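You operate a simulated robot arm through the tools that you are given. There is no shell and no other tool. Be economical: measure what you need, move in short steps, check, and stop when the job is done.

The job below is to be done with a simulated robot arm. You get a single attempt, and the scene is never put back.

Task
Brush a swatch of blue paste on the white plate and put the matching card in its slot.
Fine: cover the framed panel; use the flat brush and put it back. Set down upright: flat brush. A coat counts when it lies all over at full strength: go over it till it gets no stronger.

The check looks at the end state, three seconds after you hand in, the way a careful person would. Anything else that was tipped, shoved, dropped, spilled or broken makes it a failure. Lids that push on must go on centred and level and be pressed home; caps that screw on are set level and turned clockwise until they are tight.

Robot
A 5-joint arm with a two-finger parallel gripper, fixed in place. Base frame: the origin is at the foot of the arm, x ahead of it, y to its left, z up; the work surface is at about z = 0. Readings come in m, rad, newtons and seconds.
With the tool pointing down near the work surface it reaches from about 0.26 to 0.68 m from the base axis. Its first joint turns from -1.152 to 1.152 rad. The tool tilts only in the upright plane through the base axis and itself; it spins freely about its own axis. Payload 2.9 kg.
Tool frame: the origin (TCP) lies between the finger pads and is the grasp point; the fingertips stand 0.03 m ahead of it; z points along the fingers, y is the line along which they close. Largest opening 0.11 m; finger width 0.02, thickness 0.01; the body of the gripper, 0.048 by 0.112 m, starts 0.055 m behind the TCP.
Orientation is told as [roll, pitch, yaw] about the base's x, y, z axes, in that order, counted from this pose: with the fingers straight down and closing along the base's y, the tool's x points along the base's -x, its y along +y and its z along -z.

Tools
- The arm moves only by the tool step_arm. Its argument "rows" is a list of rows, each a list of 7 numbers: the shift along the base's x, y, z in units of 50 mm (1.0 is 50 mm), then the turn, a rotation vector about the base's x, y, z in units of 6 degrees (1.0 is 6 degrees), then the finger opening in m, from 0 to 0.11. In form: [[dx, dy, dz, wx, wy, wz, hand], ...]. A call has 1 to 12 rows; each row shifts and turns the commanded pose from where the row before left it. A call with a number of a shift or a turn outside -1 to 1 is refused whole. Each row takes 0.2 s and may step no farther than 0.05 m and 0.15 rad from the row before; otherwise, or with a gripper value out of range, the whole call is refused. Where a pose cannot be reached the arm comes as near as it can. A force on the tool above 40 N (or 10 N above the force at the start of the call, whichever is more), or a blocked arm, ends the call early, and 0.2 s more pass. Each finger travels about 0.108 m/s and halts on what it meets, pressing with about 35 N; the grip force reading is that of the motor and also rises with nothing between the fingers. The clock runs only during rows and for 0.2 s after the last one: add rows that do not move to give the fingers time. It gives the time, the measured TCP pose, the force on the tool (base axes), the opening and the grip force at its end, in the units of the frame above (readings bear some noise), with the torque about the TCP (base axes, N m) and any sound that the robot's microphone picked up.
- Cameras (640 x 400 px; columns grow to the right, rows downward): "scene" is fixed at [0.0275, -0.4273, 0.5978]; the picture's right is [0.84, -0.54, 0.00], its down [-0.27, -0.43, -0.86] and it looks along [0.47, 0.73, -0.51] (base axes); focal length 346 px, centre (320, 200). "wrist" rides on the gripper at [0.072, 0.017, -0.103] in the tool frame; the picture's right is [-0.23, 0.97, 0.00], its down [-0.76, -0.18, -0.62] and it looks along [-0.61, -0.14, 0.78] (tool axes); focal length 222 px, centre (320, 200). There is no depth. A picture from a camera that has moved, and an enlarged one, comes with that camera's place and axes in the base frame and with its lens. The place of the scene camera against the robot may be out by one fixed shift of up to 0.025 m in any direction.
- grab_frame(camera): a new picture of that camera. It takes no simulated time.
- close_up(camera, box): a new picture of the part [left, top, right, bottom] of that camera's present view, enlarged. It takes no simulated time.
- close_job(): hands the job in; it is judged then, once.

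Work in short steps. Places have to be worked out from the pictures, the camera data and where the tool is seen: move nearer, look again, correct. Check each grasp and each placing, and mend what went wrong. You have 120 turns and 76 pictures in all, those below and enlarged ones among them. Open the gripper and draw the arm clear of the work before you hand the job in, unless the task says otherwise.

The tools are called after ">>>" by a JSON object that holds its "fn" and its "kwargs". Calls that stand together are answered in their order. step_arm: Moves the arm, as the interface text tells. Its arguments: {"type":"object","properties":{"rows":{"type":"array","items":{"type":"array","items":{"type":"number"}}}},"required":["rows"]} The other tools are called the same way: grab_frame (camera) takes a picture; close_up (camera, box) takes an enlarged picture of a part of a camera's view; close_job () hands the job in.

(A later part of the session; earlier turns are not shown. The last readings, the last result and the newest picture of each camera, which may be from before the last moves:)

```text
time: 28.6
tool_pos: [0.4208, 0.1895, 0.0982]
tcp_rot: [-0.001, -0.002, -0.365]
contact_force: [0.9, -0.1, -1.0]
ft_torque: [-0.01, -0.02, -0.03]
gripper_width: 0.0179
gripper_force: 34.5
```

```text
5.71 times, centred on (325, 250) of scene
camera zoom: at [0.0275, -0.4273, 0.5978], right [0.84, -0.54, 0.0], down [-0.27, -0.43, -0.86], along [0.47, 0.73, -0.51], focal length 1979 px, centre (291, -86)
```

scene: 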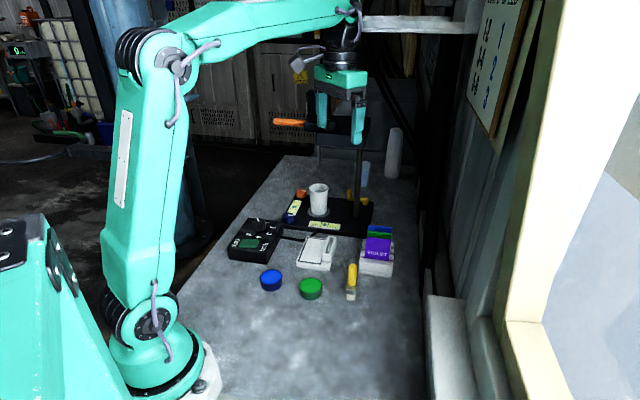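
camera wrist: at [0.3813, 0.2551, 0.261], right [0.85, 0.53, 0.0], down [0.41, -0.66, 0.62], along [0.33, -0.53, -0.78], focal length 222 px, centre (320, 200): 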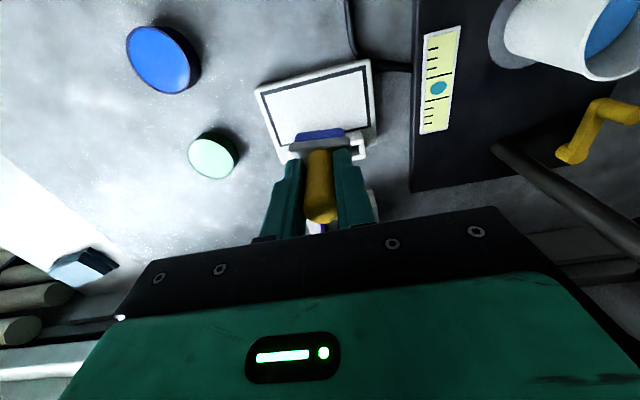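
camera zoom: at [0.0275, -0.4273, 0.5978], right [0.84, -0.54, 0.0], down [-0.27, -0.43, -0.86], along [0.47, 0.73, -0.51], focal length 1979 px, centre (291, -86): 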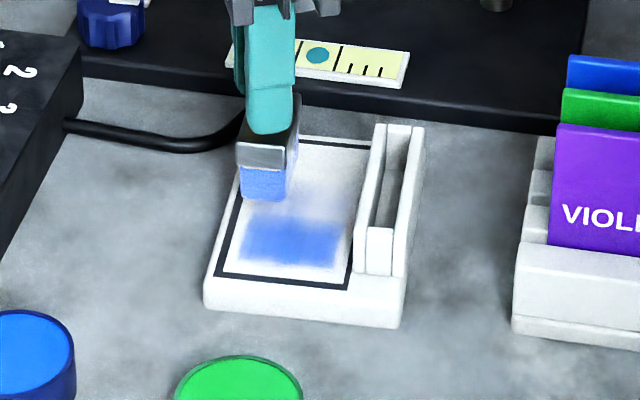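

Brush now lines up with the plate. I shift 3 mm more to the frame side and lower in 1 mm steps to a light contact.

>>> {"fn": "step_arm", "kwargs": {"rows": [[-0.045, 0.04, -0.14, 0, 0, 0, 0], [0, 0, -0.04, 0, 0, 0, 0], [0, 0, -0.02, 0, 0, 0, 0], [0, 0, 0, 0, 0, 0, 0]]}}

```text
time: 29.6
tool_pos: [0.4179, 0.1911, 0.0894]
tcp_rot: [-0.001, 0.0, -0.366]
contact_force: [-0.1, 0.0, -1.5]
ft_torque: [0.0, 0.0, -0.02]
gripper_width: 0.0178
gripper_force: 35.0
```

No contact yet at 0.089; down further.

>>> {"fn": "step_arm", "kwargs": {"rows": [[0, 0, -0.02, 0, 0, 0, 0], [0, 0, -0.02, 0, 0, 0, 0], [0, 0, 0, 0, 0, 0, 0]]}}

```text
time: 30.4
tool_pos: [0.4173, 0.1905, 0.0868]
tcp_rot: [0.001, 0.001, -0.365]
contact_force: [-0.2, 0.1, -0.3]
ft_torque: [0.01, -0.01, 0.0]
gripper_width: 0.0181
gripper_force: 34.7
```

Near contact; a touch lower.

>>> {"fn": "step_arm", "kwargs": {"rows": [[0, 0, -0.015, 0, 0, 0, 0], [0, 0, 0, 0, 0, 0, 0]]}}

```text
time: 31.0
tool_pos: [0.4182, 0.1897, 0.086]
tcp_rot: [0.001, 0.0, -0.366]
contact_force: [0.1, -0.3, -1.4]
ft_torque: [0.02, -0.01, -0.02]
gripper_width: 0.0181
gripper_force: 35.4
```

>>> {"fn": "step_arm", "kwargs": {"rows": [[0, 0, -0.02, 0, 0, 0, 0], [0, 0, 0, 0, 0, 0, 0]]}}

```text
time: 31.6
tool_pos: [0.4181, 0.1896, 0.0862]
tcp_rot: [0.001, 0.0, -0.367]
contact_force: [-4.1, -0.4, 10.4]
ft_torque: [-0.05, 0.44, 0.02]
gripper_width: 0.0182
gripper_force: 35.7
```

About 11 N contact. I stroke lane 2 toward the slot, stopping short of the wall, and back.

>>> {"fn": "step_arm", "kwargs": {"rows": [[0.094, -0.084, 0, 0, 0, 0, 0], [0.094, -0.084, 0, 0, 0, 0, 0], [0.094, -0.084, 0, 0, 0, 0, 0], [0.094, -0.084, 0, 0, 0, 0, 0], [0.094, -0.084, 0, 0, 0, 0, 0], [0.08, -0.071, 0, 0, 0, 0, 0]]}}

>>> {"fn": "close_up", "kwargs": {"camera": "scene", "box": [285, 215, 365, 285]}}

```text
time: 33.0
tool_pos: [0.4461, 0.1644, 0.0855]
tcp_rot: [0.0, -0.001, -0.364]
contact_force: [-6.3, 8.8, 18.4]
ft_torque: [0.42, 0.61, 0.06]
gripper_width: 0.018
gripper_force: 35.1
```

```text
5.71 times, centred on (325, 250) of scene
camera zoom: at [0.0274, -0.4273, 0.5978], right [0.84, -0.54, 0.0], down [-0.27, -0.43, -0.86], along [0.47, 0.73, -0.51], focal length 1979 px, centre (291, -86)
```

zoom: 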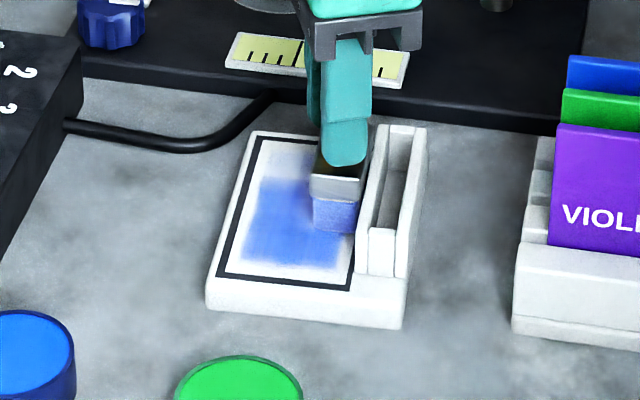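

Lane 2 took well with the plate staying put. Stroke back with slightly less pressure, then repeat once forth.

>>> {"fn": "step_arm", "kwargs": {"rows": [[-0.094, 0.084, 0.008, 0, 0, 0, 0], [-0.094, 0.084, 0, 0, 0, 0, 0], [-0.094, 0.084, 0, 0, 0, 0, 0], [-0.094, 0.084, 0, 0, 0, 0, 0], [-0.094, 0.084, 0, 0, 0, 0, 0], [-0.1, 0.09, 0, 0, 0, 0, 0], [0, 0, 0, 0, 0, 0, 0]]}}

>>> {"fn": "close_up", "kwargs": {"camera": "scene", "box": [285, 215, 365, 285]}}

```text
time: 34.6
tool_pos: [0.4168, 0.1915, 0.0858]
tcp_rot: [-0.001, 0.0, -0.366]
contact_force: [2.4, -2.0, 8.5]
ft_torque: [-0.15, -0.08, 0.02]
gripper_width: 0.018
gripper_force: 35.2
```

```text
5.71 times, centred on (325, 250) of scene
camera zoom: at [0.0275, -0.4273, 0.5978], right [0.84, -0.54, 0.0], down [-0.27, -0.43, -0.86], along [0.47, 0.73, -0.51], focal length 1979 px, centre (291, -86)
```

zoom: 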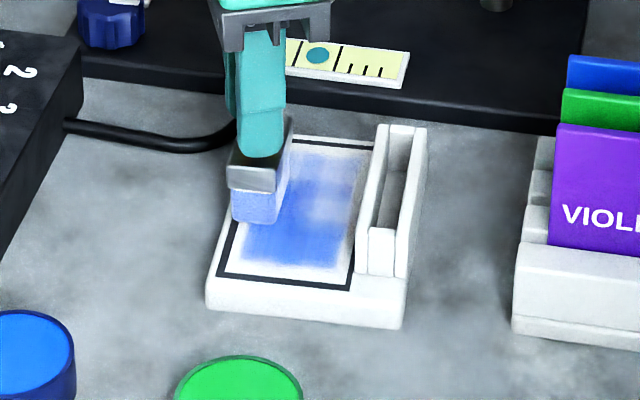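

Good. Now I slide along to the back lane and stroke forth and back there.

>>> {"fn": "step_arm", "kwargs": {"rows": [[0.104, 0.115, 0, 0, 0, 0, 0], [0.104, 0.115, 0, 0, 0, 0, 0], [0.104, 0.115, 0, 0, 0, 0, 0], [0.104, 0.115, 0, 0, 0, 0, 0], [0.094, -0.084, 0, 0, 0, 0, 0], [0.094, -0.084, 0, 0, 0, 0, 0], [0.094, -0.084, 0, 0, 0, 0, 0], [0.094, -0.084, 0, 0, 0, 0, 0], [0.094, -0.084, 0, 0, 0, 0, 0], [0.09, -0.08, 0, 0, 0, 0, 0]]}}

>>> {"fn": "step_arm", "kwargs": {"rows": [[-0.094, 0.084, 0, 0, 0, 0, 0], [-0.094, 0.084, 0, 0, 0, 0, 0], [-0.094, 0.084, 0, 0, 0, 0, 0], [-0.094, 0.084, 0, 0, 0, 0, 0], [-0.094, 0.084, 0, 0, 0, 0, 0], [-0.09, 0.08, 0, 0, 0, 0, 0], [0, 0, 0, 0, 0, 0, 0]]}}

>>> {"fn": "close_up", "kwargs": {"camera": "scene", "box": [285, 215, 365, 285]}}

>>> {"fn": "close_up", "kwargs": {"camera": "wrist", "box": [180, 50, 400, 210]}}

```text
time: 36.8
tool_pos: [0.4648, 0.1884, 0.0857]
tcp_rot: [-0.002, 0.001, -0.366]
contact_force: [-0.6, 1.5, 5.4]
ft_torque: [0.11, 0.14, 0.0]
gripper_width: 0.0179
gripper_force: 34.8
```

```text
time: 38.4
tool_pos: [0.4369, 0.2131, 0.0855]
tcp_rot: [0.001, 0.0, -0.367]
contact_force: [0.0, -1.3, 4.1]
ft_torque: [-0.03, -0.04, 0.01]
gripper_width: 0.0182
gripper_force: 35.3
```

```text
5.71 times, centred on (325, 250) of scene
camera zoom: at [0.0275, -0.4273, 0.5978], right [0.84, -0.54, 0.0], down [-0.27, -0.43, -0.86], along [0.47, 0.73, -0.51], focal length 1979 px, centre (291, -86)
```

zoom: 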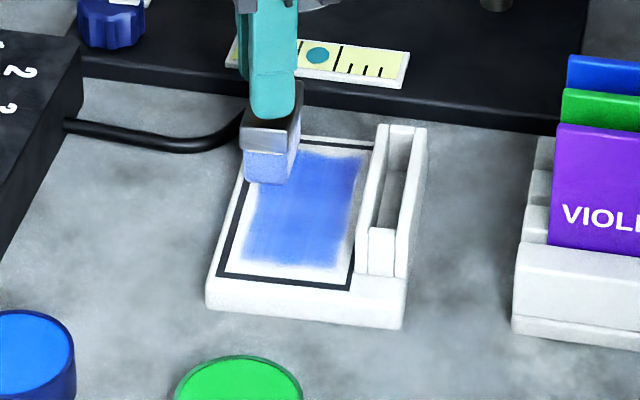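

```text
2.50 times, centred on (290, 130) of wrist
camera zoom: at [0.3767, 0.2555, 0.1891], right [0.56, 0.83, 0.0], down [0.65, -0.44, 0.62], along [0.52, -0.35, -0.78], focal length 555 px, centre (395, 375)
```

zoom: 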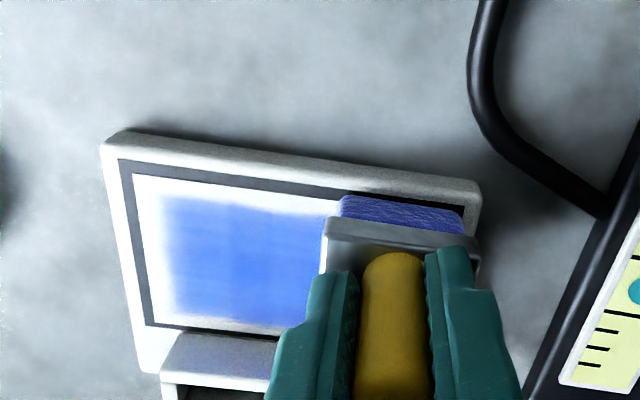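

The coat sits ~5 mm short of the edges at front and left. I go around the rim: first out to the left/back corner, then slide along the long left edge to the front.

>>> {"fn": "step_arm", "kwargs": {"rows": [[-0.02, 0.127, 0, 0, 0, 0, 0], [-0.094, -0.104, 0, 0, 0, 0, 0], [-0.094, -0.104, 0, 0, 0, 0, 0], [-0.094, -0.104, 0, 0, 0, 0, 0], [-0.094, -0.104, 0, 0, 0, 0, 0], [-0.094, -0.104, 0, 0, 0, 0, 0], [-0.094, -0.104, 0, 0, 0, 0, 0], [-0.094, -0.104, 0, 0, 0, 0, 0], [-0.094, -0.104, 0, 0, 0, 0, 0], [-0.094, -0.104, 0, 0, 0, 0, 0], [-0.094, -0.104, 0, 0, 0, 0, 0], [0, 0, 0, 0, 0, 0, 0]]}}

>>> {"fn": "close_up", "kwargs": {"camera": "scene", "box": [285, 215, 365, 285]}}

```text
time: 41.0
tool_pos: [0.392, 0.1693, 0.0866]
tcp_rot: [0.007, -0.006, -0.367]
contact_force: [4.3, 8.2, 26.7]
ft_torque: [0.21, 0.09, -0.01]
gripper_width: 0.018
gripper_force: 34.8
```

```text
5.71 times, centred on (325, 250) of scene
camera zoom: at [0.0274, -0.4273, 0.5978], right [0.84, -0.54, 0.0], down [-0.27, -0.43, -0.86], along [0.47, 0.73, -0.51], focal length 1979 px, centre (291, -86)
```

zoom: 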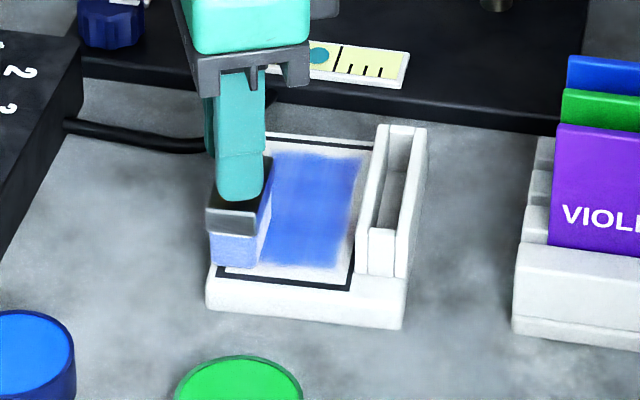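

Front-left corner reached, force up to 27 N; I ease 1 mm and stroke along the front edge toward the slot.

>>> {"fn": "step_arm", "kwargs": {"rows": [[-0.05, -0.06, 0.02, 0, 0, 0, 0], [0.094, -0.084, 0, 0, 0, 0, 0], [0.094, -0.084, 0, 0, 0, 0, 0], [0.094, -0.084, 0, 0, 0, 0, 0], [0.094, -0.084, 0, 0, 0, 0, 0], [0.094, -0.084, 0, 0, 0, 0, 0], [0.094, -0.084, 0, 0, 0, 0, 0], [0.09, -0.08, 0, 0, 0, 0, 0], [0, 0, 0, 0, 0, 0, 0]]}}

>>> {"fn": "close_up", "kwargs": {"camera": "scene", "box": [285, 215, 365, 285]}}

```text
time: 43.0
tool_pos: [0.4202, 0.1365, 0.086]
tcp_rot: [0.0, -0.001, -0.366]
contact_force: [-4.4, 3.4, 5.2]
ft_torque: [0.19, 0.23, 0.17]
gripper_width: 0.0178
gripper_force: 34.7
```

```text
5.71 times, centred on (325, 250) of scene
camera zoom: at [0.0275, -0.4273, 0.5978], right [0.84, -0.54, 0.0], down [-0.27, -0.43, -0.86], along [0.47, 0.73, -0.51], focal length 1979 px, centre (291, -86)
```

zoom: 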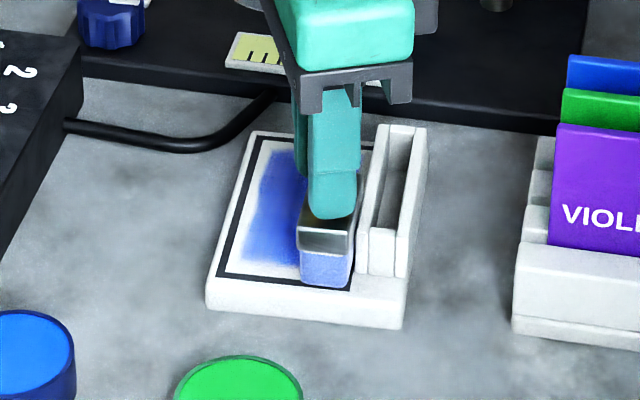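

Now I slide along the wall-side edge from front to back, lightly.

>>> {"fn": "step_arm", "kwargs": {"rows": [[0.11, 0.09, 0, 0, 0, 0, 0], [0.094, 0.104, 0, 0, 0, 0, 0], [0.094, 0.104, 0, 0, 0, 0, 0], [0.094, 0.104, 0, 0, 0, 0, 0], [0.094, 0.104, 0, 0, 0, 0, 0], [0.094, 0.104, 0, 0, 0, 0, 0], [0.094, 0.104, 0, 0, 0, 0, 0], [0.094, 0.104, 0, 0, 0, 0, 0], [0.094, 0.104, 0, 0, 0, 0, 0], [0.094, 0.104, 0, 0, 0, 0, 0], [0, 0, 0, 0, 0, 0, 0]]}}

>>> {"fn": "step_arm", "kwargs": {"rows": [[-0.05, 0.045, 0.2, 0, 0, 0, 0], [-0.5, 0.5, 0.5, 0, 0, 0, 0], [-0.5, 0.5, 0.5, 0, 0, 0, 0], [0, 0, 0, 0, 0, 0, 0]]}}

>>> {"fn": "close_up", "kwargs": {"camera": "scene", "box": [245, 185, 365, 285]}}

>>> {"fn": "grab_frame", "kwargs": {"camera": "wrist"}}

```text
time: 45.4
tool_pos: [0.4683, 0.1904, 0.0861]
tcp_rot: [0.001, 0.002, -0.367]
contact_force: [0.9, -0.8, -0.7]
ft_torque: [-0.02, 0.0, 0.01]
gripper_width: 0.0179
gripper_force: 34.8
```

```text
time: 46.4
tool_pos: [0.4145, 0.2396, 0.15]
tcp_rot: [-0.001, -0.001, -0.368]
contact_force: [0.1, 0.3, -0.9]
ft_torque: [0.02, -0.03, 0.01]
gripper_width: 0.0181
gripper_force: 35.0
```

```text
4.00 times, centred on (305, 235) of scene
camera zoom: at [0.0275, -0.4273, 0.5978], right [0.84, -0.54, 0.0], down [-0.27, -0.43, -0.86], along [0.47, 0.73, -0.51], focal length 1386 px, centre (380, 60)
```

zoom: 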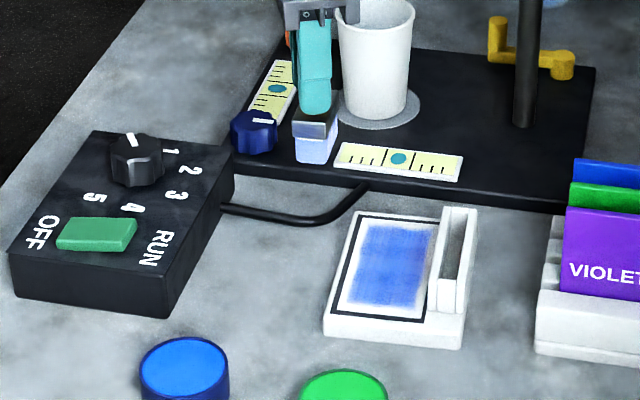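

```text
24 pictures are left
camera wrist: at [0.354, 0.2824, 0.2533], right [0.56, 0.83, 0.0], down [0.65, -0.44, 0.62], along [0.52, -0.35, -0.78], focal length 222 px, centre (320, 200)
```

wrist: 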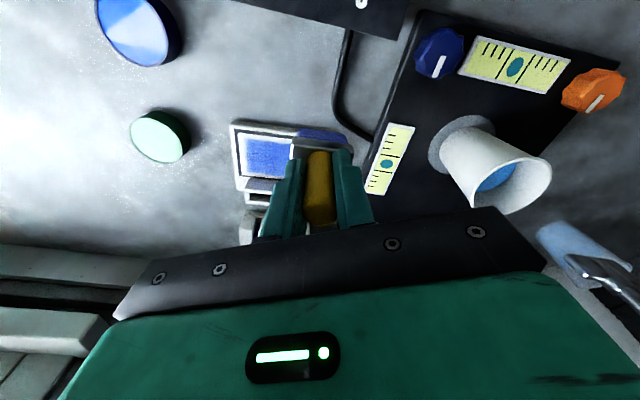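

The coat is even but ~4 mm short at the edges and may be thinning; the brush is likely running dry. I go back to the blue pot and dip again.

>>> {"fn": "step_arm", "kwargs": {"rows": [[-0.72, -0.43, 0.1, 0, 0, 0, 0], [-0.72, -0.43, 0.1, 0, 0, 0, 0], [-0.72, -0.43, 0, 0, 0, 0, 0], [-0.71, -0.42, 0, 0, 0, 0, 0], [0, 0, 0, 0, 0, 0, 0], [0, 0, -0.5, 0, 0, 0, 0], [0, 0, -0.5, 0, 0, 0, 0], [0, 0, -0.26, 0, 0, 0, 0], [0, 0, 0, 0, 0, 0, 0]]}}

>>> {"fn": "close_up", "kwargs": {"camera": "scene", "box": [235, 240, 315, 300]}}

```text
time: 48.4
tool_pos: [0.273, 0.1566, 0.0938]
tcp_rot: [0.0, 0.001, -0.366]
contact_force: [-0.6, 0.0, -0.6]
ft_torque: [0.02, 0.01, 0.0]
gripper_width: 0.0178
gripper_force: 34.5
```

```text
6.67 times, centred on (275, 270) of scene
camera zoom: at [0.0275, -0.4273, 0.5978], right [0.84, -0.54, 0.0], down [-0.27, -0.43, -0.86], along [0.47, 0.73, -0.51], focal length 2309 px, centre (620, -267)
```

zoom: 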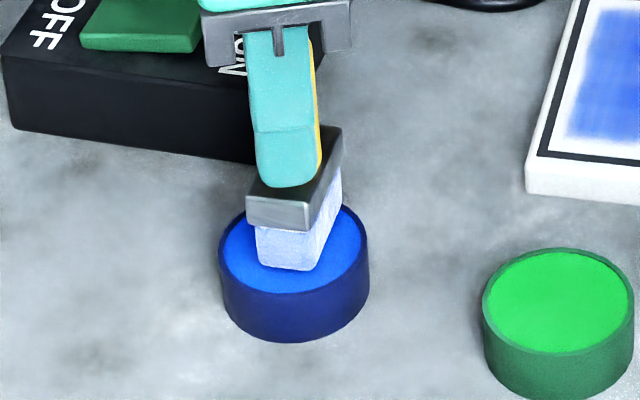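

The bristles have indeed faded, and sit centred over the paste. I dip until light contact and hold.

>>> {"fn": "step_arm", "kwargs": {"rows": [[0, 0, -0.03, 0, 0, 0, 0], [0, 0, -0.02, 0, 0, 0, 0], [0, 0, 0, 0, 0, 0, 0], [0, 0, 0, 0, 0, 0, 0]]}}

```text
time: 49.4
tool_pos: [0.2713, 0.1553, 0.0936]
tcp_rot: [0.003, -0.002, -0.366]
contact_force: [-2.5, -3.5, 25.4]
ft_torque: [-0.17, 0.22, 0.04]
gripper_width: 0.018
gripper_force: 34.3
```

Loaded (25 N). I lift, carry to the panel's front-left corner and lower to just above contact.

>>> {"fn": "step_arm", "kwargs": {"rows": [[0, 0, 0, 0, 0, 0, 0], [0, 0, 0.1, 0, 0, 0, 0], [0, 0, 0.7, 0, 0, 0, 0], [0.8, 0.08, 0, 0, 0, 0, 0], [0.8, 0.08, 0, 0, 0, 0, 0], [0.81, 0.08, 0, 0, 0, 0, 0], [0, 0, -0.5, 0, 0, 0, 0], [0, 0, -0.34, 0, 0, 0, 0], [0, 0, -0.03, 0, 0, 0, 0], [0, 0, 0, 0, 0, 0, 0]]}}

>>> {"fn": "close_up", "kwargs": {"camera": "scene", "box": [285, 215, 365, 285]}}

```text
time: 51.6
tool_pos: [0.3926, 0.167, 0.0894]
tcp_rot: [0.0, 0.002, -0.367]
contact_force: [0.0, -0.2, -1.4]
ft_torque: [0.02, 0.02, 0.0]
gripper_width: 0.0179
gripper_force: 34.7
```

```text
5.71 times, centred on (325, 250) of scene
camera zoom: at [0.0275, -0.4273, 0.5978], right [0.84, -0.54, 0.0], down [-0.27, -0.43, -0.86], along [0.47, 0.73, -0.51], focal length 1979 px, centre (291, -86)
```

zoom: 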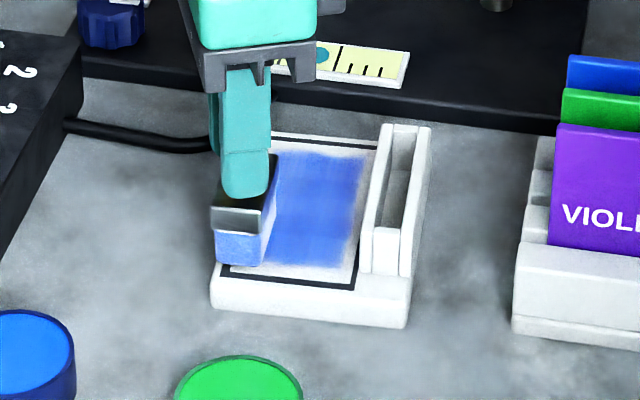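

Plate is ~2.5 mm further over; brush at the front-left corner. I lower to contact.

>>> {"fn": "step_arm", "kwargs": {"rows": [[0, 0, -0.03, 0, 0, 0, 0], [0, 0, -0.02, 0, 0, 0, 0], [0, 0, 0, 0, 0, 0, 0]]}}

```text
time: 52.4
tool_pos: [0.3928, 0.1654, 0.0869]
tcp_rot: [-0.001, -0.001, -0.368]
contact_force: [-0.7, 0.1, -0.6]
ft_torque: [-0.03, -0.02, 0.0]
gripper_width: 0.0179
gripper_force: 35.1
```

>>> {"fn": "step_arm", "kwargs": {"rows": [[0, 0, -0.025, 0, 0, 0, 0], [-0.03, -0.05, 0, 0, 0, 0, 0], [0.094, -0.084, 0, 0, 0, 0, 0], [0.094, -0.084, 0, 0, 0, 0, 0], [0.094, -0.084, 0, 0, 0, 0, 0], [0.094, -0.084, 0, 0, 0, 0, 0], [0.094, -0.084, 0, 0, 0, 0, 0], [0.094, -0.084, 0, 0, 0, 0, 0], [0.08, -0.07, 0, 0, 0, 0, 0], [0, 0, 0, 0, 0, 0, 0]]}}

>>> {"fn": "step_arm", "kwargs": {"rows": [[-0.094, 0.084, 0, 0, 0, 0, 0], [-0.094, 0.084, 0, 0, 0, 0, 0], [-0.094, 0.084, 0, 0, 0, 0, 0], [-0.094, 0.084, 0, 0, 0, 0, 0], [-0.094, 0.084, 0, 0, 0, 0, 0], [-0.094, 0.084, 0, 0, 0, 0, 0], [-0.08, 0.07, 0, 0, 0, 0, 0], [0.094, 0.104, 0, 0, 0, 0, 0], [0.094, 0.104, 0, 0, 0, 0, 0], [0.094, 0.104, 0, 0, 0, 0, 0], [0, 0, 0, 0, 0, 0, 0]]}}

>>> {"fn": "close_up", "kwargs": {"camera": "scene", "box": [285, 215, 365, 285]}}

```text
time: 53.9
tool_pos: [0.4109, 0.1484, 0.0854]
tcp_rot: [0.005, -0.003, -0.365]
contact_force: [0.6, -0.6, 3.9]
ft_torque: [-0.11, 0.1, -0.04]
gripper_width: 0.018
gripper_force: 35.0
stopped in row 7: the force on the tool passed its limit at 40 N (the readings are from after the stop); the commanded pose is now the measured one
```

```text
time: 56.2
tool_pos: [0.3926, 0.1928, 0.0865]
tcp_rot: [0.002, -0.003, -0.366]
contact_force: [-3.8, -2.9, 8.8]
ft_torque: [-0.29, 0.21, -0.08]
gripper_width: 0.0181
gripper_force: 35.7
```

```text
5.71 times, centred on (325, 250) of scene
camera zoom: at [0.0275, -0.4273, 0.5978], right [0.84, -0.54, 0.0], down [-0.27, -0.43, -0.86], along [0.47, 0.73, -0.51], focal length 1979 px, centre (291, -86)
```

zoom: 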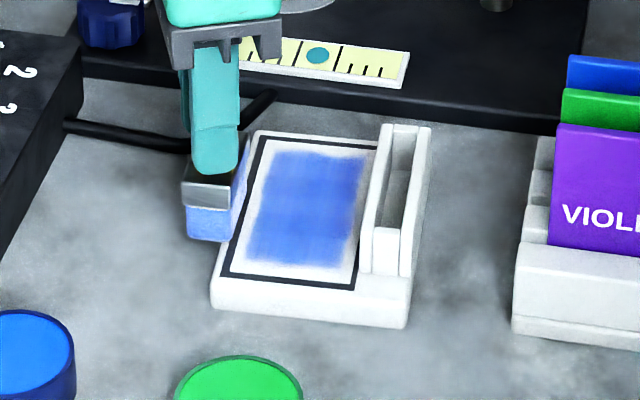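

The coat's margins stay the same at every side no matter how far out I go, so the coat field seems inset; I stop going outward. I lift off and look closely at the coat's evenness.

>>> {"fn": "step_arm", "kwargs": {"rows": [[0, 0, 0.2, 0, 0, 0, 0], [-0.1, 0.1, 0.6, 0, 0, 0, 0], [-0.2, 0.2, 0.4, 0, 0, 0, 0], [0, 0, 0, 0, 0, 0, 0]]}}

>>> {"fn": "close_up", "kwargs": {"camera": "scene", "box": [307, 232, 345, 270]}}

>>> {"fn": "close_up", "kwargs": {"camera": "wrist", "box": [260, 60, 420, 180]}}

```text
time: 57.2
tool_pos: [0.3763, 0.2073, 0.1456]
tcp_rot: [0.001, -0.002, -0.363]
contact_force: [-0.2, -0.1, -1.2]
ft_torque: [0.01, 0.02, 0.01]
gripper_width: 0.018
gripper_force: 35.2
```

```text
10.53 times, centred on (326, 251) of scene
camera zoom: at [0.0275, -0.4273, 0.5978], right [0.84, -0.54, 0.0], down [-0.27, -0.43, -0.86], along [0.47, 0.73, -0.51], focal length 3646 px, centre (257, -337)
```

zoom: 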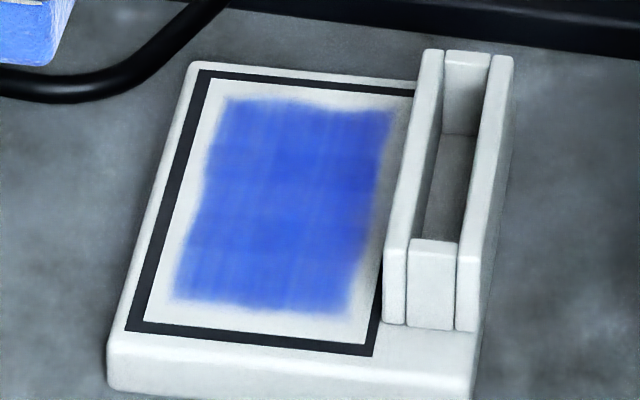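

```text
3.33 times, centred on (340, 120) of wrist
camera zoom: at [0.3158, 0.2497, 0.2481], right [0.56, 0.83, 0.0], down [0.65, -0.44, 0.62], along [0.52, -0.35, -0.78], focal length 740 px, centre (253, 467)
```

zoom: 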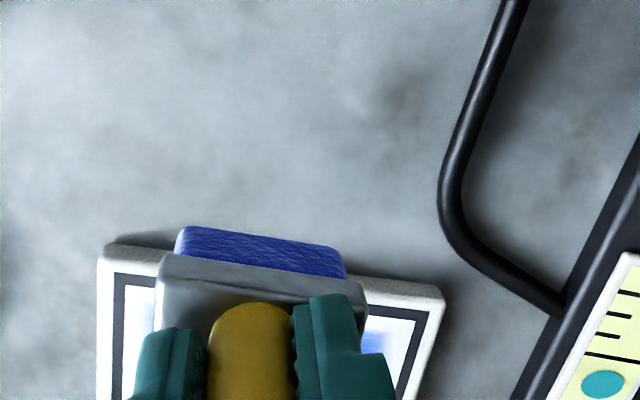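

The coat lies as a neat block inside the frame with slightly lighter patches mid-right. The brush is freshly loaded, so I go over the whole area again in three lanes, starting at the front.

>>> {"fn": "step_arm", "kwargs": {"rows": [[0.28, -0.41, 0, 0, 0, 0, 0], [0.28, -0.41, 0, 0, 0, 0, 0], [0, 0, -0.6, 0, 0, 0, 0], [0, 0, -0.5, 0, 0, 0, 0], [0, 0, -0.06, 0, 0, 0, 0], [0, 0, -0.02, 0, 0, 0, 0], [0, 0, 0, 0, 0, 0, 0]]}}

```text
time: 58.9
tool_pos: [0.4061, 0.1665, 0.0855]
tcp_rot: [0.004, -0.003, -0.365]
contact_force: [-0.2, 1.2, 1.9]
ft_torque: [0.09, 0.02, -0.04]
gripper_width: 0.0179
gripper_force: 34.9
```

Light contact. Stroke lane 1 forth and back.

>>> {"fn": "step_arm", "kwargs": {"rows": [[0.09, -0.08, -0.01, 0, 0, 0, 0], [0.09, -0.08, 0, 0, 0, 0, 0], [0.09, -0.08, 0, 0, 0, 0, 0], [0.09, -0.08, 0, 0, 0, 0, 0], [0.09, -0.08, 0, 0, 0, 0, 0], [0.06, -0.053, 0, 0, 0, 0, 0], [-0.09, 0.08, 0, 0, 0, 0, 0], [-0.09, 0.08, 0, 0, 0, 0, 0], [-0.09, 0.08, 0, 0, 0, 0, 0], [-0.09, 0.08, 0, 0, 0, 0, 0], [-0.09, 0.08, 0, 0, 0, 0, 0], [-0.06, 0.053, 0, 0, 0, 0, 0]]}}

>>> {"fn": "close_up", "kwargs": {"camera": "scene", "box": [285, 215, 365, 285]}}

```text
time: 61.5
tool_pos: [0.4054, 0.1655, 0.0864]
tcp_rot: [0.003, -0.003, -0.365]
contact_force: [-0.1, 1.0, -0.5]
ft_torque: [-0.01, -0.03, -0.02]
gripper_width: 0.018
gripper_force: 35.3
```

```text
5.71 times, centred on (325, 250) of scene
camera zoom: at [0.0275, -0.4273, 0.5978], right [0.84, -0.54, 0.0], down [-0.27, -0.43, -0.86], along [0.47, 0.73, -0.51], focal length 1979 px, centre (291, -86)
```

zoom: 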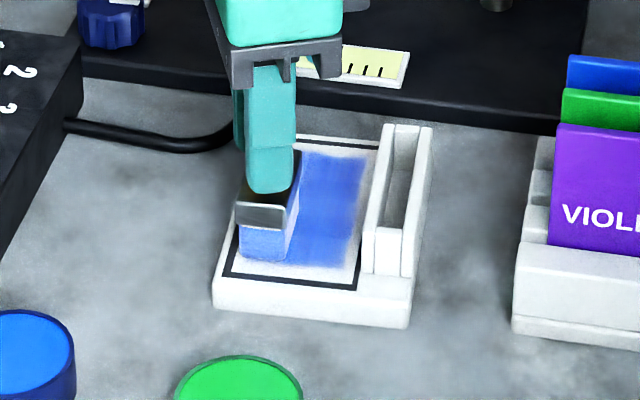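

Continuing: middle lane forth and back, then the back lane, at the same light pressure.

>>> {"fn": "step_arm", "kwargs": {"rows": [[0.175, 0.193, 0, 0, 0, 0, 0], [0.175, 0.193, -0.015, 0, 0, 0, 0], [0.09, -0.08, 0, 0, 0, 0, 0], [0.09, -0.08, 0, 0, 0, 0, 0], [0.09, -0.08, 0, 0, 0, 0, 0], [0.09, -0.08, 0, 0, 0, 0, 0], [0.09, -0.08, 0, 0, 0, 0, 0], [-0.09, 0.08, 0, 0, 0, 0, 0], [-0.09, 0.08, 0, 0, 0, 0, 0], [-0.09, 0.08, 0, 0, 0, 0, 0], [-0.09, 0.08, 0, 0, 0, 0, 0], [-0.09, 0.08, 0, 0, 0, 0, 0]]}}

>>> {"fn": "step_arm", "kwargs": {"rows": [[0.175, 0.193, 0, 0, 0, 0, 0], [0.175, 0.193, -0.005, 0, 0, 0, 0], [0.09, -0.08, 0, 0, 0, 0, 0], [0.09, -0.08, 0, 0, 0, 0, 0], [0.09, -0.08, 0, 0, 0, 0, 0], [0.09, -0.08, 0, 0, 0, 0, 0], [0.09, -0.08, 0, 0, 0, 0, 0], [-0.09, 0.08, 0, 0, 0, 0, 0], [-0.09, 0.08, 0, 0, 0, 0, 0], [-0.09, 0.08, 0, 0, 0, 0, 0], [-0.09, 0.08, 0, 0, 0, 0, 0], [-0.09, 0.08, 0, 0, 0, 0, 0]]}}

>>> {"fn": "step_arm", "kwargs": {"rows": [[0, 0, 0.3, 0, 0, 0, 0], [-0.3, 0.3, 0.6, 0, 0, 0, 0], [-0.6, 0.3, 0.3, 0, 0, 0, 0]]}}

>>> {"fn": "close_up", "kwargs": {"camera": "scene", "box": [305, 232, 347, 270]}}

```text
time: 64.0
tool_pos: [0.425, 0.1871, 0.0872]
tcp_rot: [0.004, -0.004, -0.366]
contact_force: [4.7, -6.5, 23.4]
ft_torque: [-0.61, -0.29, 0.05]
gripper_width: 0.0179
gripper_force: 35.3
```

```text
time: 66.7
tool_pos: [0.4399, 0.2061, 0.0857]
tcp_rot: [0.004, -0.006, -0.365]
contact_force: [6.3, -5.1, 20.1]
ft_torque: [-0.52, -0.23, 0.08]
gripper_width: 0.0181
gripper_force: 34.9
```

```text
time: 67.5
tool_pos: [0.3963, 0.235, 0.1442]
tcp_rot: [0.001, -0.002, -0.365]
contact_force: [-0.8, 1.1, -0.7]
ft_torque: [0.01, 0.01, 0.0]
gripper_width: 0.0181
gripper_force: 35.1
```

```text
10.53 times, centred on (326, 251) of scene
camera zoom: at [0.0275, -0.4273, 0.5978], right [0.84, -0.54, 0.0], down [-0.27, -0.43, -0.86], along [0.47, 0.73, -0.51], focal length 3646 px, centre (257, -337)
```

zoom: 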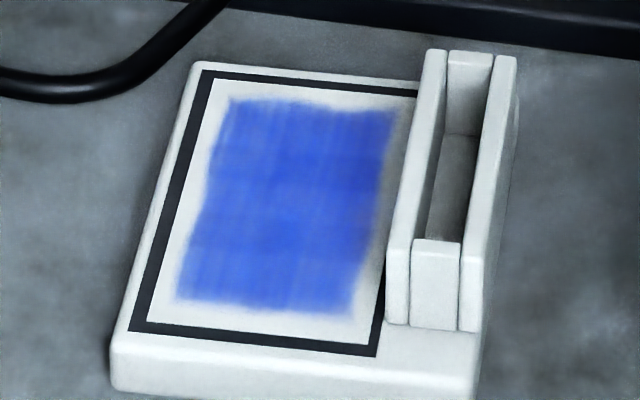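

Clearly stronger and more even; the front is a touch lighter. I re-dip and go over it all once more to make sure it's saturated.

>>> {"fn": "step_arm", "kwargs": {"rows": [[-0.624, -0.398, 0.1, 0, 0, 0, 0], [-0.624, -0.398, 0, 0, 0, 0, 0], [-0.624, -0.398, 0, 0, 0, 0, 0], [-0.624, -0.398, 0, 0, 0, 0, 0], [0, 0, 0, 0, 0, 0, 0], [0, 0, -0.5, 0, 0, 0, 0], [0, 0, -0.5, 0, 0, 0, 0], [0, 0, -0.1, 0, 0, 0, 0], [0, 0, -0.04, 0, 0, 0, 0], [0, 0, 0, 0, 0, 0, 0]]}}

>>> {"fn": "close_up", "kwargs": {"camera": "scene", "box": [235, 240, 315, 300]}}

```text
time: 69.7
tool_pos: [0.2703, 0.1567, 0.0926]
tcp_rot: [0.003, -0.002, -0.364]
contact_force: [-1.0, -1.5, 3.0]
ft_torque: [-0.14, 0.03, -0.02]
gripper_width: 0.0179
gripper_force: 34.9
```

```text
6.67 times, centred on (275, 270) of scene
camera zoom: at [0.0275, -0.4273, 0.5978], right [0.84, -0.54, 0.0], down [-0.27, -0.43, -0.86], along [0.47, 0.73, -0.51], focal length 2309 px, centre (620, -267)
```

zoom: 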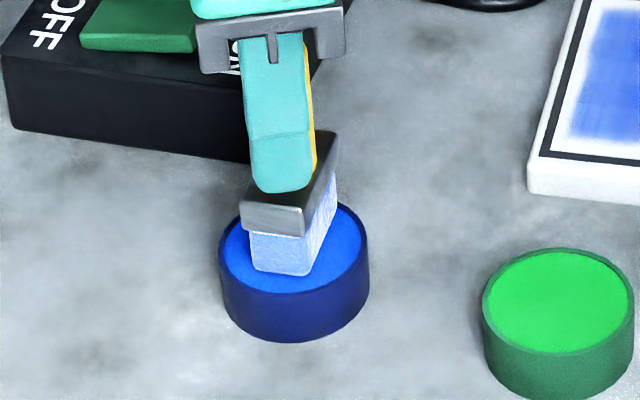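

Centred and touching. I press briefly to load, then carry to lane 1 and stroke.

>>> {"fn": "step_arm", "kwargs": {"rows": [[0, 0, -0.02, 0, 0, 0, 0], [0, 0, 0, 0, 0, 0, 0], [0, 0, 0.1, 0, 0, 0, 0], [0, 0, 0.7, 0, 0, 0, 0], [0.9, 0.07, 0, 0, 0, 0, 0], [0.9, 0.07, 0, 0, 0, 0, 0], [0.88, 0.07, 0, 0, 0, 0, 0], [0, 0, -0.5, 0, 0, 0, 0], [0, 0, -0.36, 0, 0, 0, 0], [0, 0, -0.04, 0, 0, 0, 0], [0, 0, 0, 0, 0, 0, 0]]}}

```text
time: 72.0
tool_pos: [0.4055, 0.1667, 0.0868]
tcp_rot: [0.005, -0.004, -0.364]
contact_force: [0.9, -0.6, 0.1]
ft_torque: [0.01, -0.06, -0.04]
gripper_width: 0.0183
gripper_force: 34.3
```

>>> {"fn": "step_arm", "kwargs": {"rows": [[0, 0, -0.025, 0, 0, 0, 0], [0.09, -0.08, 0, 0, 0, 0, 0], [0.09, -0.08, 0, 0, 0, 0, 0], [0.09, -0.08, 0, 0, 0, 0, 0], [0.09, -0.08, 0, 0, 0, 0, 0], [0.09, -0.08, 0, 0, 0, 0, 0], [0.05, -0.045, 0, 0, 0, 0, 0]]}}

>>> {"fn": "step_arm", "kwargs": {"rows": [[-0.09, 0.08, 0, 0, 0, 0, 0], [-0.09, 0.08, 0, 0, 0, 0, 0], [-0.09, 0.08, 0, 0, 0, 0, 0], [-0.09, 0.08, 0, 0, 0, 0, 0], [-0.09, 0.08, 0, 0, 0, 0, 0], [-0.05, 0.045, 0, 0, 0, 0, 0], [0, 0, 0, 0, 0, 0, 0]]}}

```text
time: 73.7
tool_pos: [0.4302, 0.1446, 0.0868]
tcp_rot: [0.001, -0.002, -0.363]
contact_force: [-4.7, 6.2, 12.8]
ft_torque: [0.37, 0.11, 0.15]
gripper_width: 0.0179
gripper_force: 34.9
```

```text
time: 75.2
tool_pos: [0.4047, 0.1653, 0.0864]
tcp_rot: [0.003, -0.002, -0.366]
contact_force: [1.3, 0.6, 4.2]
ft_torque: [-0.03, -0.17, -0.01]
gripper_width: 0.0182
gripper_force: 35.8
```

Good light contact. Now the middle and back lanes, then lift and look.

>>> {"fn": "step_arm", "kwargs": {"rows": [[0.175, 0.193, 0, 0, 0, 0, 0], [0.175, 0.193, 0, 0, 0, 0, 0], [0.09, -0.08, 0, 0, 0, 0, 0], [0.09, -0.08, 0, 0, 0, 0, 0], [0.09, -0.08, 0, 0, 0, 0, 0], [0.09, -0.08, 0, 0, 0, 0, 0], [0.09, -0.08, 0, 0, 0, 0, 0], [-0.09, 0.08, 0, 0, 0, 0, 0], [-0.09, 0.08, 0, 0, 0, 0, 0], [-0.09, 0.08, 0, 0, 0, 0, 0], [-0.09, 0.08, 0, 0, 0, 0, 0], [-0.09, 0.08, 0, 0, 0, 0, 0]]}}

>>> {"fn": "step_arm", "kwargs": {"rows": [[0.175, 0.193, 0, 0, 0, 0, 0], [0.175, 0.193, 0, 0, 0, 0, 0], [0.09, -0.08, 0, 0, 0, 0, 0], [0.09, -0.08, 0, 0, 0, 0, 0], [0.09, -0.08, 0, 0, 0, 0, 0], [0.09, -0.08, 0, 0, 0, 0, 0], [0.09, -0.08, 0, 0, 0, 0, 0], [-0.09, 0.08, 0, 0, 0, 0, 0], [-0.09, 0.08, 0, 0, 0, 0, 0], [-0.09, 0.08, 0, 0, 0, 0, 0], [-0.09, 0.08, 0, 0, 0, 0, 0], [-0.09, 0.08, 0, 0, 0, 0, 0]]}}

>>> {"fn": "step_arm", "kwargs": {"rows": [[0, 0, 0.3, 0, 0, 0, 0], [-0.3, 0.3, 0.6, 0, 0, 0, 0], [-0.6, 0.3, 0.3, 0, 0, 0, 0]]}}

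>>> {"fn": "close_up", "kwargs": {"camera": "scene", "box": [305, 232, 347, 270]}}

```text
time: 77.8
tool_pos: [0.4215, 0.1865, 0.0861]
tcp_rot: [0.002, -0.002, -0.364]
contact_force: [1.9, -1.5, 4.2]
ft_torque: [-0.04, -0.14, -0.01]
gripper_width: 0.0179
gripper_force: 34.5
```

```text
time: 80.5
tool_pos: [0.4399, 0.2041, 0.0864]
tcp_rot: [0.002, -0.001, -0.365]
contact_force: [1.1, -1.7, 4.1]
ft_torque: [-0.06, -0.19, -0.06]
gripper_width: 0.0181
gripper_force: 35.5
```

```text
time: 81.2
tool_pos: [0.3947, 0.2341, 0.1435]
tcp_rot: [0.004, -0.001, -0.365]
contact_force: [-0.4, 0.3, -0.1]
ft_torque: [-0.06, 0.02, 0.03]
gripper_width: 0.018
gripper_force: 35.7
```

```text
10.53 times, centred on (326, 251) of scene
camera zoom: at [0.0275, -0.4273, 0.5978], right [0.84, -0.54, 0.0], down [-0.27, -0.43, -0.86], along [0.47, 0.73, -0.51], focal length 3646 px, centre (257, -337)
```

zoom: 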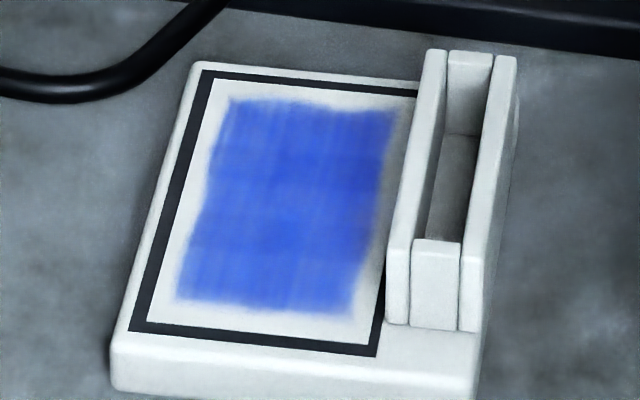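

The coat gained hardly anything, so it is at full strength. To be certain about the bare margin, I make one test stroke right along the front edge with the still-wet brush.

>>> {"fn": "step_arm", "kwargs": {"rows": [[0, -0.77, 0, 0, 0, 0, 0], [0, -0.77, 0, 0, 0, 0, 0], [0, 0, -0.6, 0, 0, 0, 0], [0, 0, -0.5, 0, 0, 0, 0], [0, 0, -0.04, 0, 0, 0, 0], [0, 0, -0.02, 0, 0, 0, 0], [0, 0, 0, 0, 0, 0, 0]]}}

```text
time: 82.8
tool_pos: [0.3943, 0.1585, 0.0873]
tcp_rot: [0.003, -0.004, -0.365]
contact_force: [-0.1, 0.2, -0.5]
ft_torque: [0.0, -0.01, 0.04]
gripper_width: 0.0179
gripper_force: 34.9
```

>>> {"fn": "step_arm", "kwargs": {"rows": [[0, 0, -0.04, 0, 0, 0, 0], [0.09, -0.08, 0, 0, 0, 0, 0], [0.09, -0.08, 0, 0, 0, 0, 0], [0.09, -0.08, 0, 0, 0, 0, 0], [0.09, -0.08, 0, 0, 0, 0, 0], [0.09, -0.08, 0, 0, 0, 0, 0]]}}

>>> {"fn": "step_arm", "kwargs": {"rows": [[-0.09, 0.08, 0, 0, 0, 0, 0], [-0.09, 0.08, 0, 0, 0, 0, 0], [-0.09, 0.08, 0, 0, 0, 0, 0], [-0.09, 0.08, 0, 0, 0, 0, 0], [-0.09, 0.08, 0, 0, 0, 0, 0], [-0.09, 0.08, 0, 0, 0, 0, 0], [-0.06, 0.055, 0, 0, 0, 0, 0], [0.09, 0.1, 0, 0, 0, 0, 0], [0.09, 0.1, 0, 0, 0, 0, 0], [0.09, 0.1, 0, 0, 0, 0, 0], [0.09, 0.1, 0, 0, 0, 0, 0], [0, 0, 0, 0, 0, 0, 0]]}}

>>> {"fn": "step_arm", "kwargs": {"rows": [[0, 0, 0.2, 0, 0, 0, 0], [-0.4, 0.3, 0.8, 0, 0, 0, 0], [-0.2, 0.4, 0.2, 0, 0, 0, 0]]}}

>>> {"fn": "close_up", "kwargs": {"camera": "scene", "box": [305, 232, 347, 270]}}

```text
time: 84.2
tool_pos: [0.417, 0.1363, 0.0855]
tcp_rot: [0.0, -0.003, -0.365]
contact_force: [0.8, -0.3, -1.6]
ft_torque: [0.02, 0.02, 0.01]
gripper_width: 0.0178
gripper_force: 34.8
```

```text
time: 86.8
tool_pos: [0.4043, 0.1849, 0.0864]
tcp_rot: [0.002, -0.004, -0.366]
contact_force: [-4.0, -4.4, 15.0]
ft_torque: [-0.23, 0.17, -0.04]
gripper_width: 0.0183
gripper_force: 34.9
```

```text
time: 87.7
tool_pos: [0.3765, 0.2193, 0.1463]
tcp_rot: [0.002, -0.004, -0.362]
contact_force: [1.1, 0.6, -1.1]
ft_torque: [0.0, -0.01, 0.02]
gripper_width: 0.018
gripper_force: 34.9
```

```text
10.53 times, centred on (326, 251) of scene
camera zoom: at [0.0275, -0.4273, 0.5978], right [0.84, -0.54, 0.0], down [-0.27, -0.43, -0.86], along [0.47, 0.73, -0.51], focal length 3646 px, centre (257, -337)
```

zoom: 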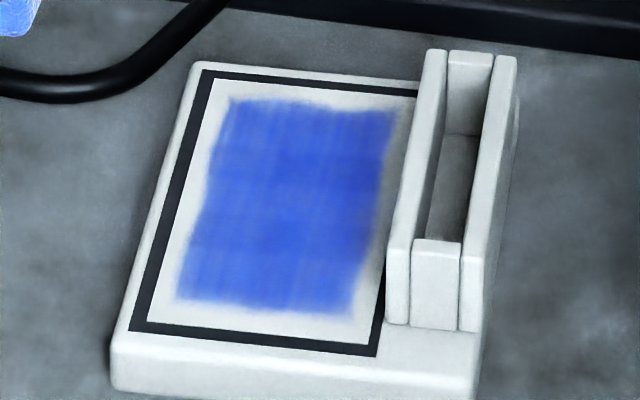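

No change, so the coat field is inset and fully covered. Now the brush goes back to its place at (0.411, 0.0185).

>>> {"fn": "step_arm", "kwargs": {"rows": [[0.138, -0.8, 0, 0, 0, -0.5, 0], [0.138, -0.8, 0, 0, 0, 0, 0], [0.138, -0.8, 0, 0, 0, 0, 0], [0.138, -0.8, 0, 0, 0, 0, 0], [0.138, -0.81, 0, 0, 0, 0, 0], [0, 0, -0.5, 0, 0, 0, 0], [0, 0, -0.5, 0, 0, 0, 0], [0, 0, -0.4, 0, 0, 0, 0], [0, 0, 0, 0, 0, 0, 0]]}}

>>> {"fn": "close_up", "kwargs": {"camera": "scene", "box": [300, 220, 410, 310]}}

```text
time: 89.7
tool_pos: [0.4117, 0.0198, 0.0738]
tcp_rot: [0.002, -0.003, -0.417]
contact_force: [0.1, -0.7, -0.6]
ft_torque: [-0.03, 0.02, -0.01]
gripper_width: 0.018
gripper_force: 35.1
```

```text
4.44 times, centred on (355, 265) of scene
camera zoom: at [0.0275, -0.4273, 0.5978], right [0.84, -0.54, 0.0], down [-0.27, -0.43, -0.86], along [0.47, 0.73, -0.51], focal length 1540 px, centre (164, -89)
```

zoom: 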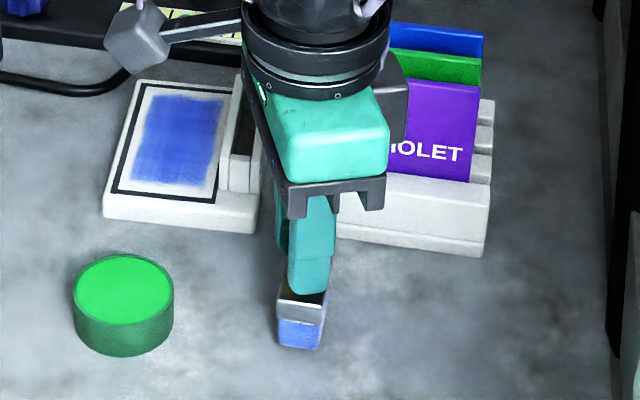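

Brush is a few mm above the table and upright. I lower in small steps to touch.

>>> {"fn": "step_arm", "kwargs": {"rows": [[0, 0, -0.04, 0, 0, 0, 0], [0, 0, -0.03, 0, 0, 0, 0], [0, 0, 0, 0, 0, 0, 0]]}}

```text
time: 90.5
tool_pos: [0.4118, 0.0185, 0.0707]
tcp_rot: [0.001, -0.002, -0.415]
contact_force: [-0.2, 0.9, -0.9]
ft_torque: [0.01, 0.01, -0.02]
gripper_width: 0.018
gripper_force: 35.3
```

>>> {"fn": "step_arm", "kwargs": {"rows": [[0, 0, -0.02, 0, 0, 0, 0], [0, 0, 0, 0, 0, 0, 0]]}}

```text
time: 91.0
tool_pos: [0.4114, 0.0186, 0.0699]
tcp_rot: [0.001, -0.004, -0.416]
contact_force: [-0.4, 0.1, -0.9]
ft_torque: [0.0, -0.02, 0.04]
gripper_width: 0.0182
gripper_force: 35.2
```

>>> {"fn": "step_arm", "kwargs": {"rows": [[0, 0, -0.02, 0, 0, 0, 0], [0, 0, 0, 0, 0, 0, 0]]}}

```text
time: 91.7
tool_pos: [0.4116, 0.0191, 0.0704]
tcp_rot: [0.003, -0.004, -0.418]
contact_force: [0.4, -0.8, 3.0]
ft_torque: [-0.18, 0.07, 0.02]
gripper_width: 0.0179
gripper_force: 35.1
```

Touching (≈4 N). I open slowly to release the handle.

>>> {"fn": "step_arm", "kwargs": {"rows": [[0, 0, -0.006, 0, 0, 0, 0], [0, 0, 0, 0, 0, 0, 0.022], [0, 0, 0, 0, 0, 0, 0.03], [0, 0, 0, 0, 0, 0, 0.045], [0, 0, 0, 0, 0, 0, 0.045]]}}

>>> {"fn": "close_up", "kwargs": {"camera": "wrist", "box": [230, 90, 410, 240]}}

```text
time: 92.8
tool_pos: [0.411, 0.0192, 0.069]
tcp_rot: [0.002, -0.004, -0.417]
contact_force: [-0.1, -0.3, -0.7]
ft_torque: [0.0, 0.01, -0.01]
gripper_width: 0.0451
gripper_force: 0.0
```

```text
2.67 times, centred on (320, 165) of wrist
camera zoom: at [0.3522, 0.0644, 0.1725], right [0.6, 0.8, 0.0], down [0.62, -0.47, 0.63], along [0.5, -0.38, -0.78], focal length 592 px, centre (320, 293)
```

zoom: 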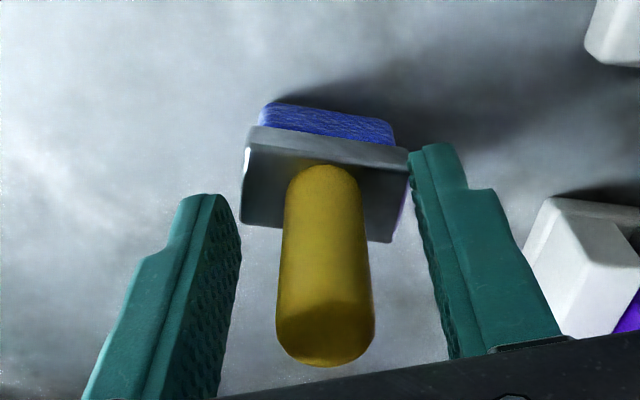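

The brush stands free. I rise, then go (yaw -45°, fingers 70 mm apart) to hover beside the plate's slot side, to push the plate back to its first place.

>>> {"fn": "step_arm", "kwargs": {"rows": [[0, 0, 0.6, 0, 0, 0, 0.045], [0, 0, 0.9, 0, 0, 0, 0.045], [0, 0, 0.9, 0, 0, 0, 0.045], [0.3, 0.4, 0.2, 0, 0, -0.9, 0.07], [0.4, 0.6, 0, 0, 0, -0.9, 0.07], [0.4, 0.6, 0, 0, 0, -0.9, 0.07], [0.39, 0.51, 0, 0, 0, -0.82, 0.07], [0, 0, 0, 0, 0, 0, 0.07]]}}

>>> {"fn": "grab_frame", "kwargs": {"camera": "wrist"}}

```text
time: 94.7
tool_pos: [0.4875, 0.1229, 0.2004]
tcp_rot: [0.004, -0.002, -0.786]
contact_force: [0.4, 0.9, -0.1]
ft_torque: [0.0, 0.01, -0.03]
gripper_width: 0.07
gripper_force: 0.1
```

```text
11 pictures are left
camera wrist: at [0.4494, 0.1863, 0.3028], right [0.85, 0.53, 0.0], down [0.41, -0.67, 0.62], along [0.33, -0.53, -0.78], focal length 222 px, centre (320, 200)
```

wrist: 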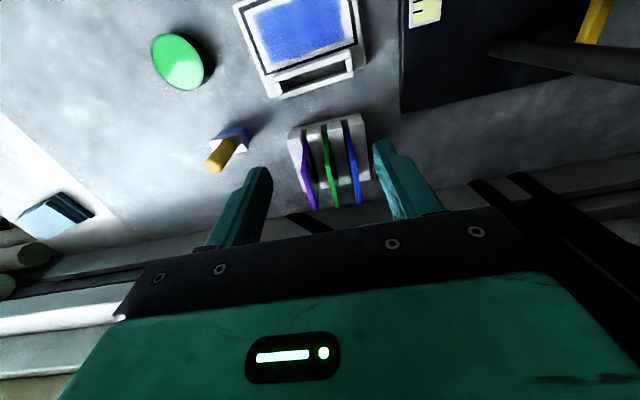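

Slot-side outer edge reads at S≈0.080 and the holder at 0.12, so the fingers fit between. I descend there to tips at z≈0.028 and watch forces.

>>> {"fn": "step_arm", "kwargs": {"rows": [[-0.03, 0.03, -0.7, 0, 0, 0, 0.07], [0, 0, -0.7, 0, 0, 0, 0.07], [0, 0, -0.7, 0, 0, 0, 0.07], [0, 0, -0.5, 0, 0, 0, 0.07], [0, 0, -0.22, 0, 0, 0, 0.07], [0, 0, 0, 0, 0, 0, 0.07]]}}

>>> {"fn": "close_up", "kwargs": {"camera": "scene", "box": [290, 190, 410, 290]}}

```text
time: 96.0
tool_pos: [0.4837, 0.1262, 0.0568]
tcp_rot: [0.003, -0.003, -0.785]
contact_force: [0.2, -0.6, 0.2]
ft_torque: [0.01, 0.02, 0.0]
gripper_width: 0.0701
gripper_force: 0.1
```

```text
4.00 times, centred on (350, 240) of scene
camera zoom: at [0.0275, -0.4273, 0.5978], right [0.84, -0.54, 0.0], down [-0.27, -0.43, -0.86], along [0.47, 0.73, -0.51], focal length 1386 px, centre (200, 40)
```

zoom: 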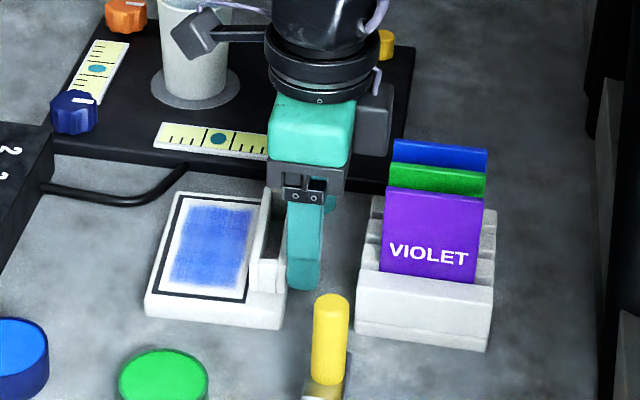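

Clear of everything. The plate's left corner is shifted ~0.027 m at the front and ~0.018 m at the back from the original, so I push -S square at 45° by 22 mm first.

>>> {"fn": "step_arm", "kwargs": {"rows": [[-0.07, 0.07, 0, 0, 0, 0, 0.07], [-0.07, 0.07, 0, 0, 0, 0, 0.07], [-0.07, 0.07, 0, 0, 0, 0, 0.07], [-0.07, 0.07, 0, 0, 0, 0, 0.07], [-0.03, 0.03, 0, 0, 0, 0, 0.07], [0, 0, 0, 0, 0, 0, 0.07]]}}

>>> {"fn": "close_up", "kwargs": {"camera": "scene", "box": [265, 210, 425, 310]}}

```text
time: 97.5
tool_pos: [0.4681, 0.141, 0.0586]
tcp_rot: [0.002, -0.004, -0.785]
contact_force: [2.6, -2.1, 1.9]
ft_torque: [0.02, -0.04, -0.08]
gripper_width: 0.0701
gripper_force: 0.2
```

```text
4.00 times, centred on (345, 260) of scene
camera zoom: at [0.0275, -0.4273, 0.5978], right [0.84, -0.54, 0.0], down [-0.27, -0.43, -0.86], along [0.47, 0.73, -0.51], focal length 1386 px, centre (220, -40)
```

zoom: 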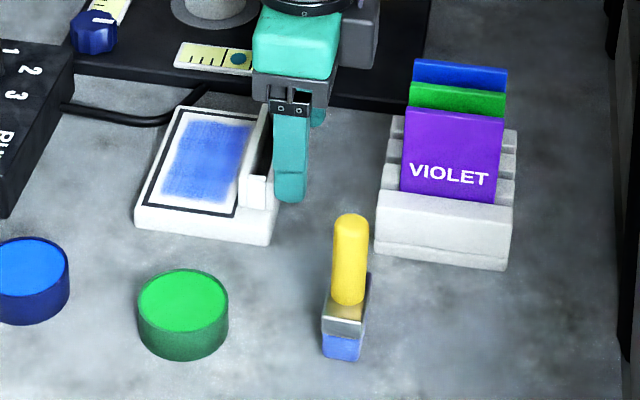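

Plate is 8–9 mm short of its first place; brush stands where it was. I push 8.5 mm more, then back off and rise.

>>> {"fn": "step_arm", "kwargs": {"rows": [[-0.06, 0.06, 0, 0, 0, 0, 0.07], [-0.06, 0.06, 0, 0, 0, 0, 0.07], [0, 0, 0, 0, 0, 0, 0.07], [0.1, -0.1, 0, 0, 0, 0, 0.07], [0.1, -0.1, 0.3, 0, 0, 0, 0.07], [0, 0, 0.7, 0, 0, 0, 0.07], [0, 0, 0.9, 0, 0, 0, 0.07], [0, 0, 0.9, 0, 0, 0, 0.06]]}}

>>> {"fn": "grab_frame", "kwargs": {"camera": "wrist"}}

```text
time: 99.2
tool_pos: [0.4716, 0.1351, 0.2036]
tcp_rot: [0.002, -0.002, -0.788]
contact_force: [0.3, 0.0, 0.6]
ft_torque: [0.01, 0.04, -0.02]
gripper_width: 0.0602
gripper_force: 0.0
```

```text
8 pictures are left
camera wrist: at [0.4332, 0.199, 0.306], right [0.85, 0.53, 0.0], down [0.41, -0.66, 0.62], along [0.33, -0.53, -0.78], focal length 222 px, centre (320, 200)
```

wrist: 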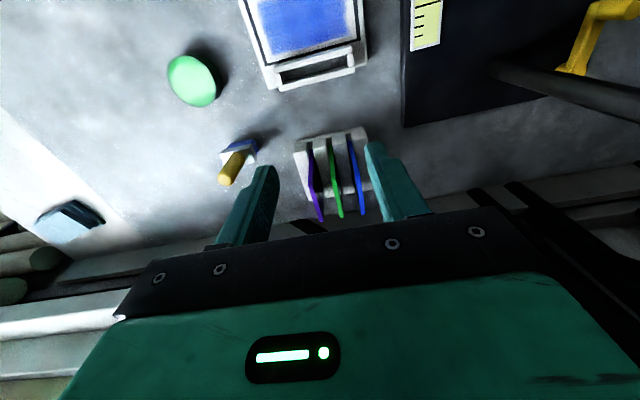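

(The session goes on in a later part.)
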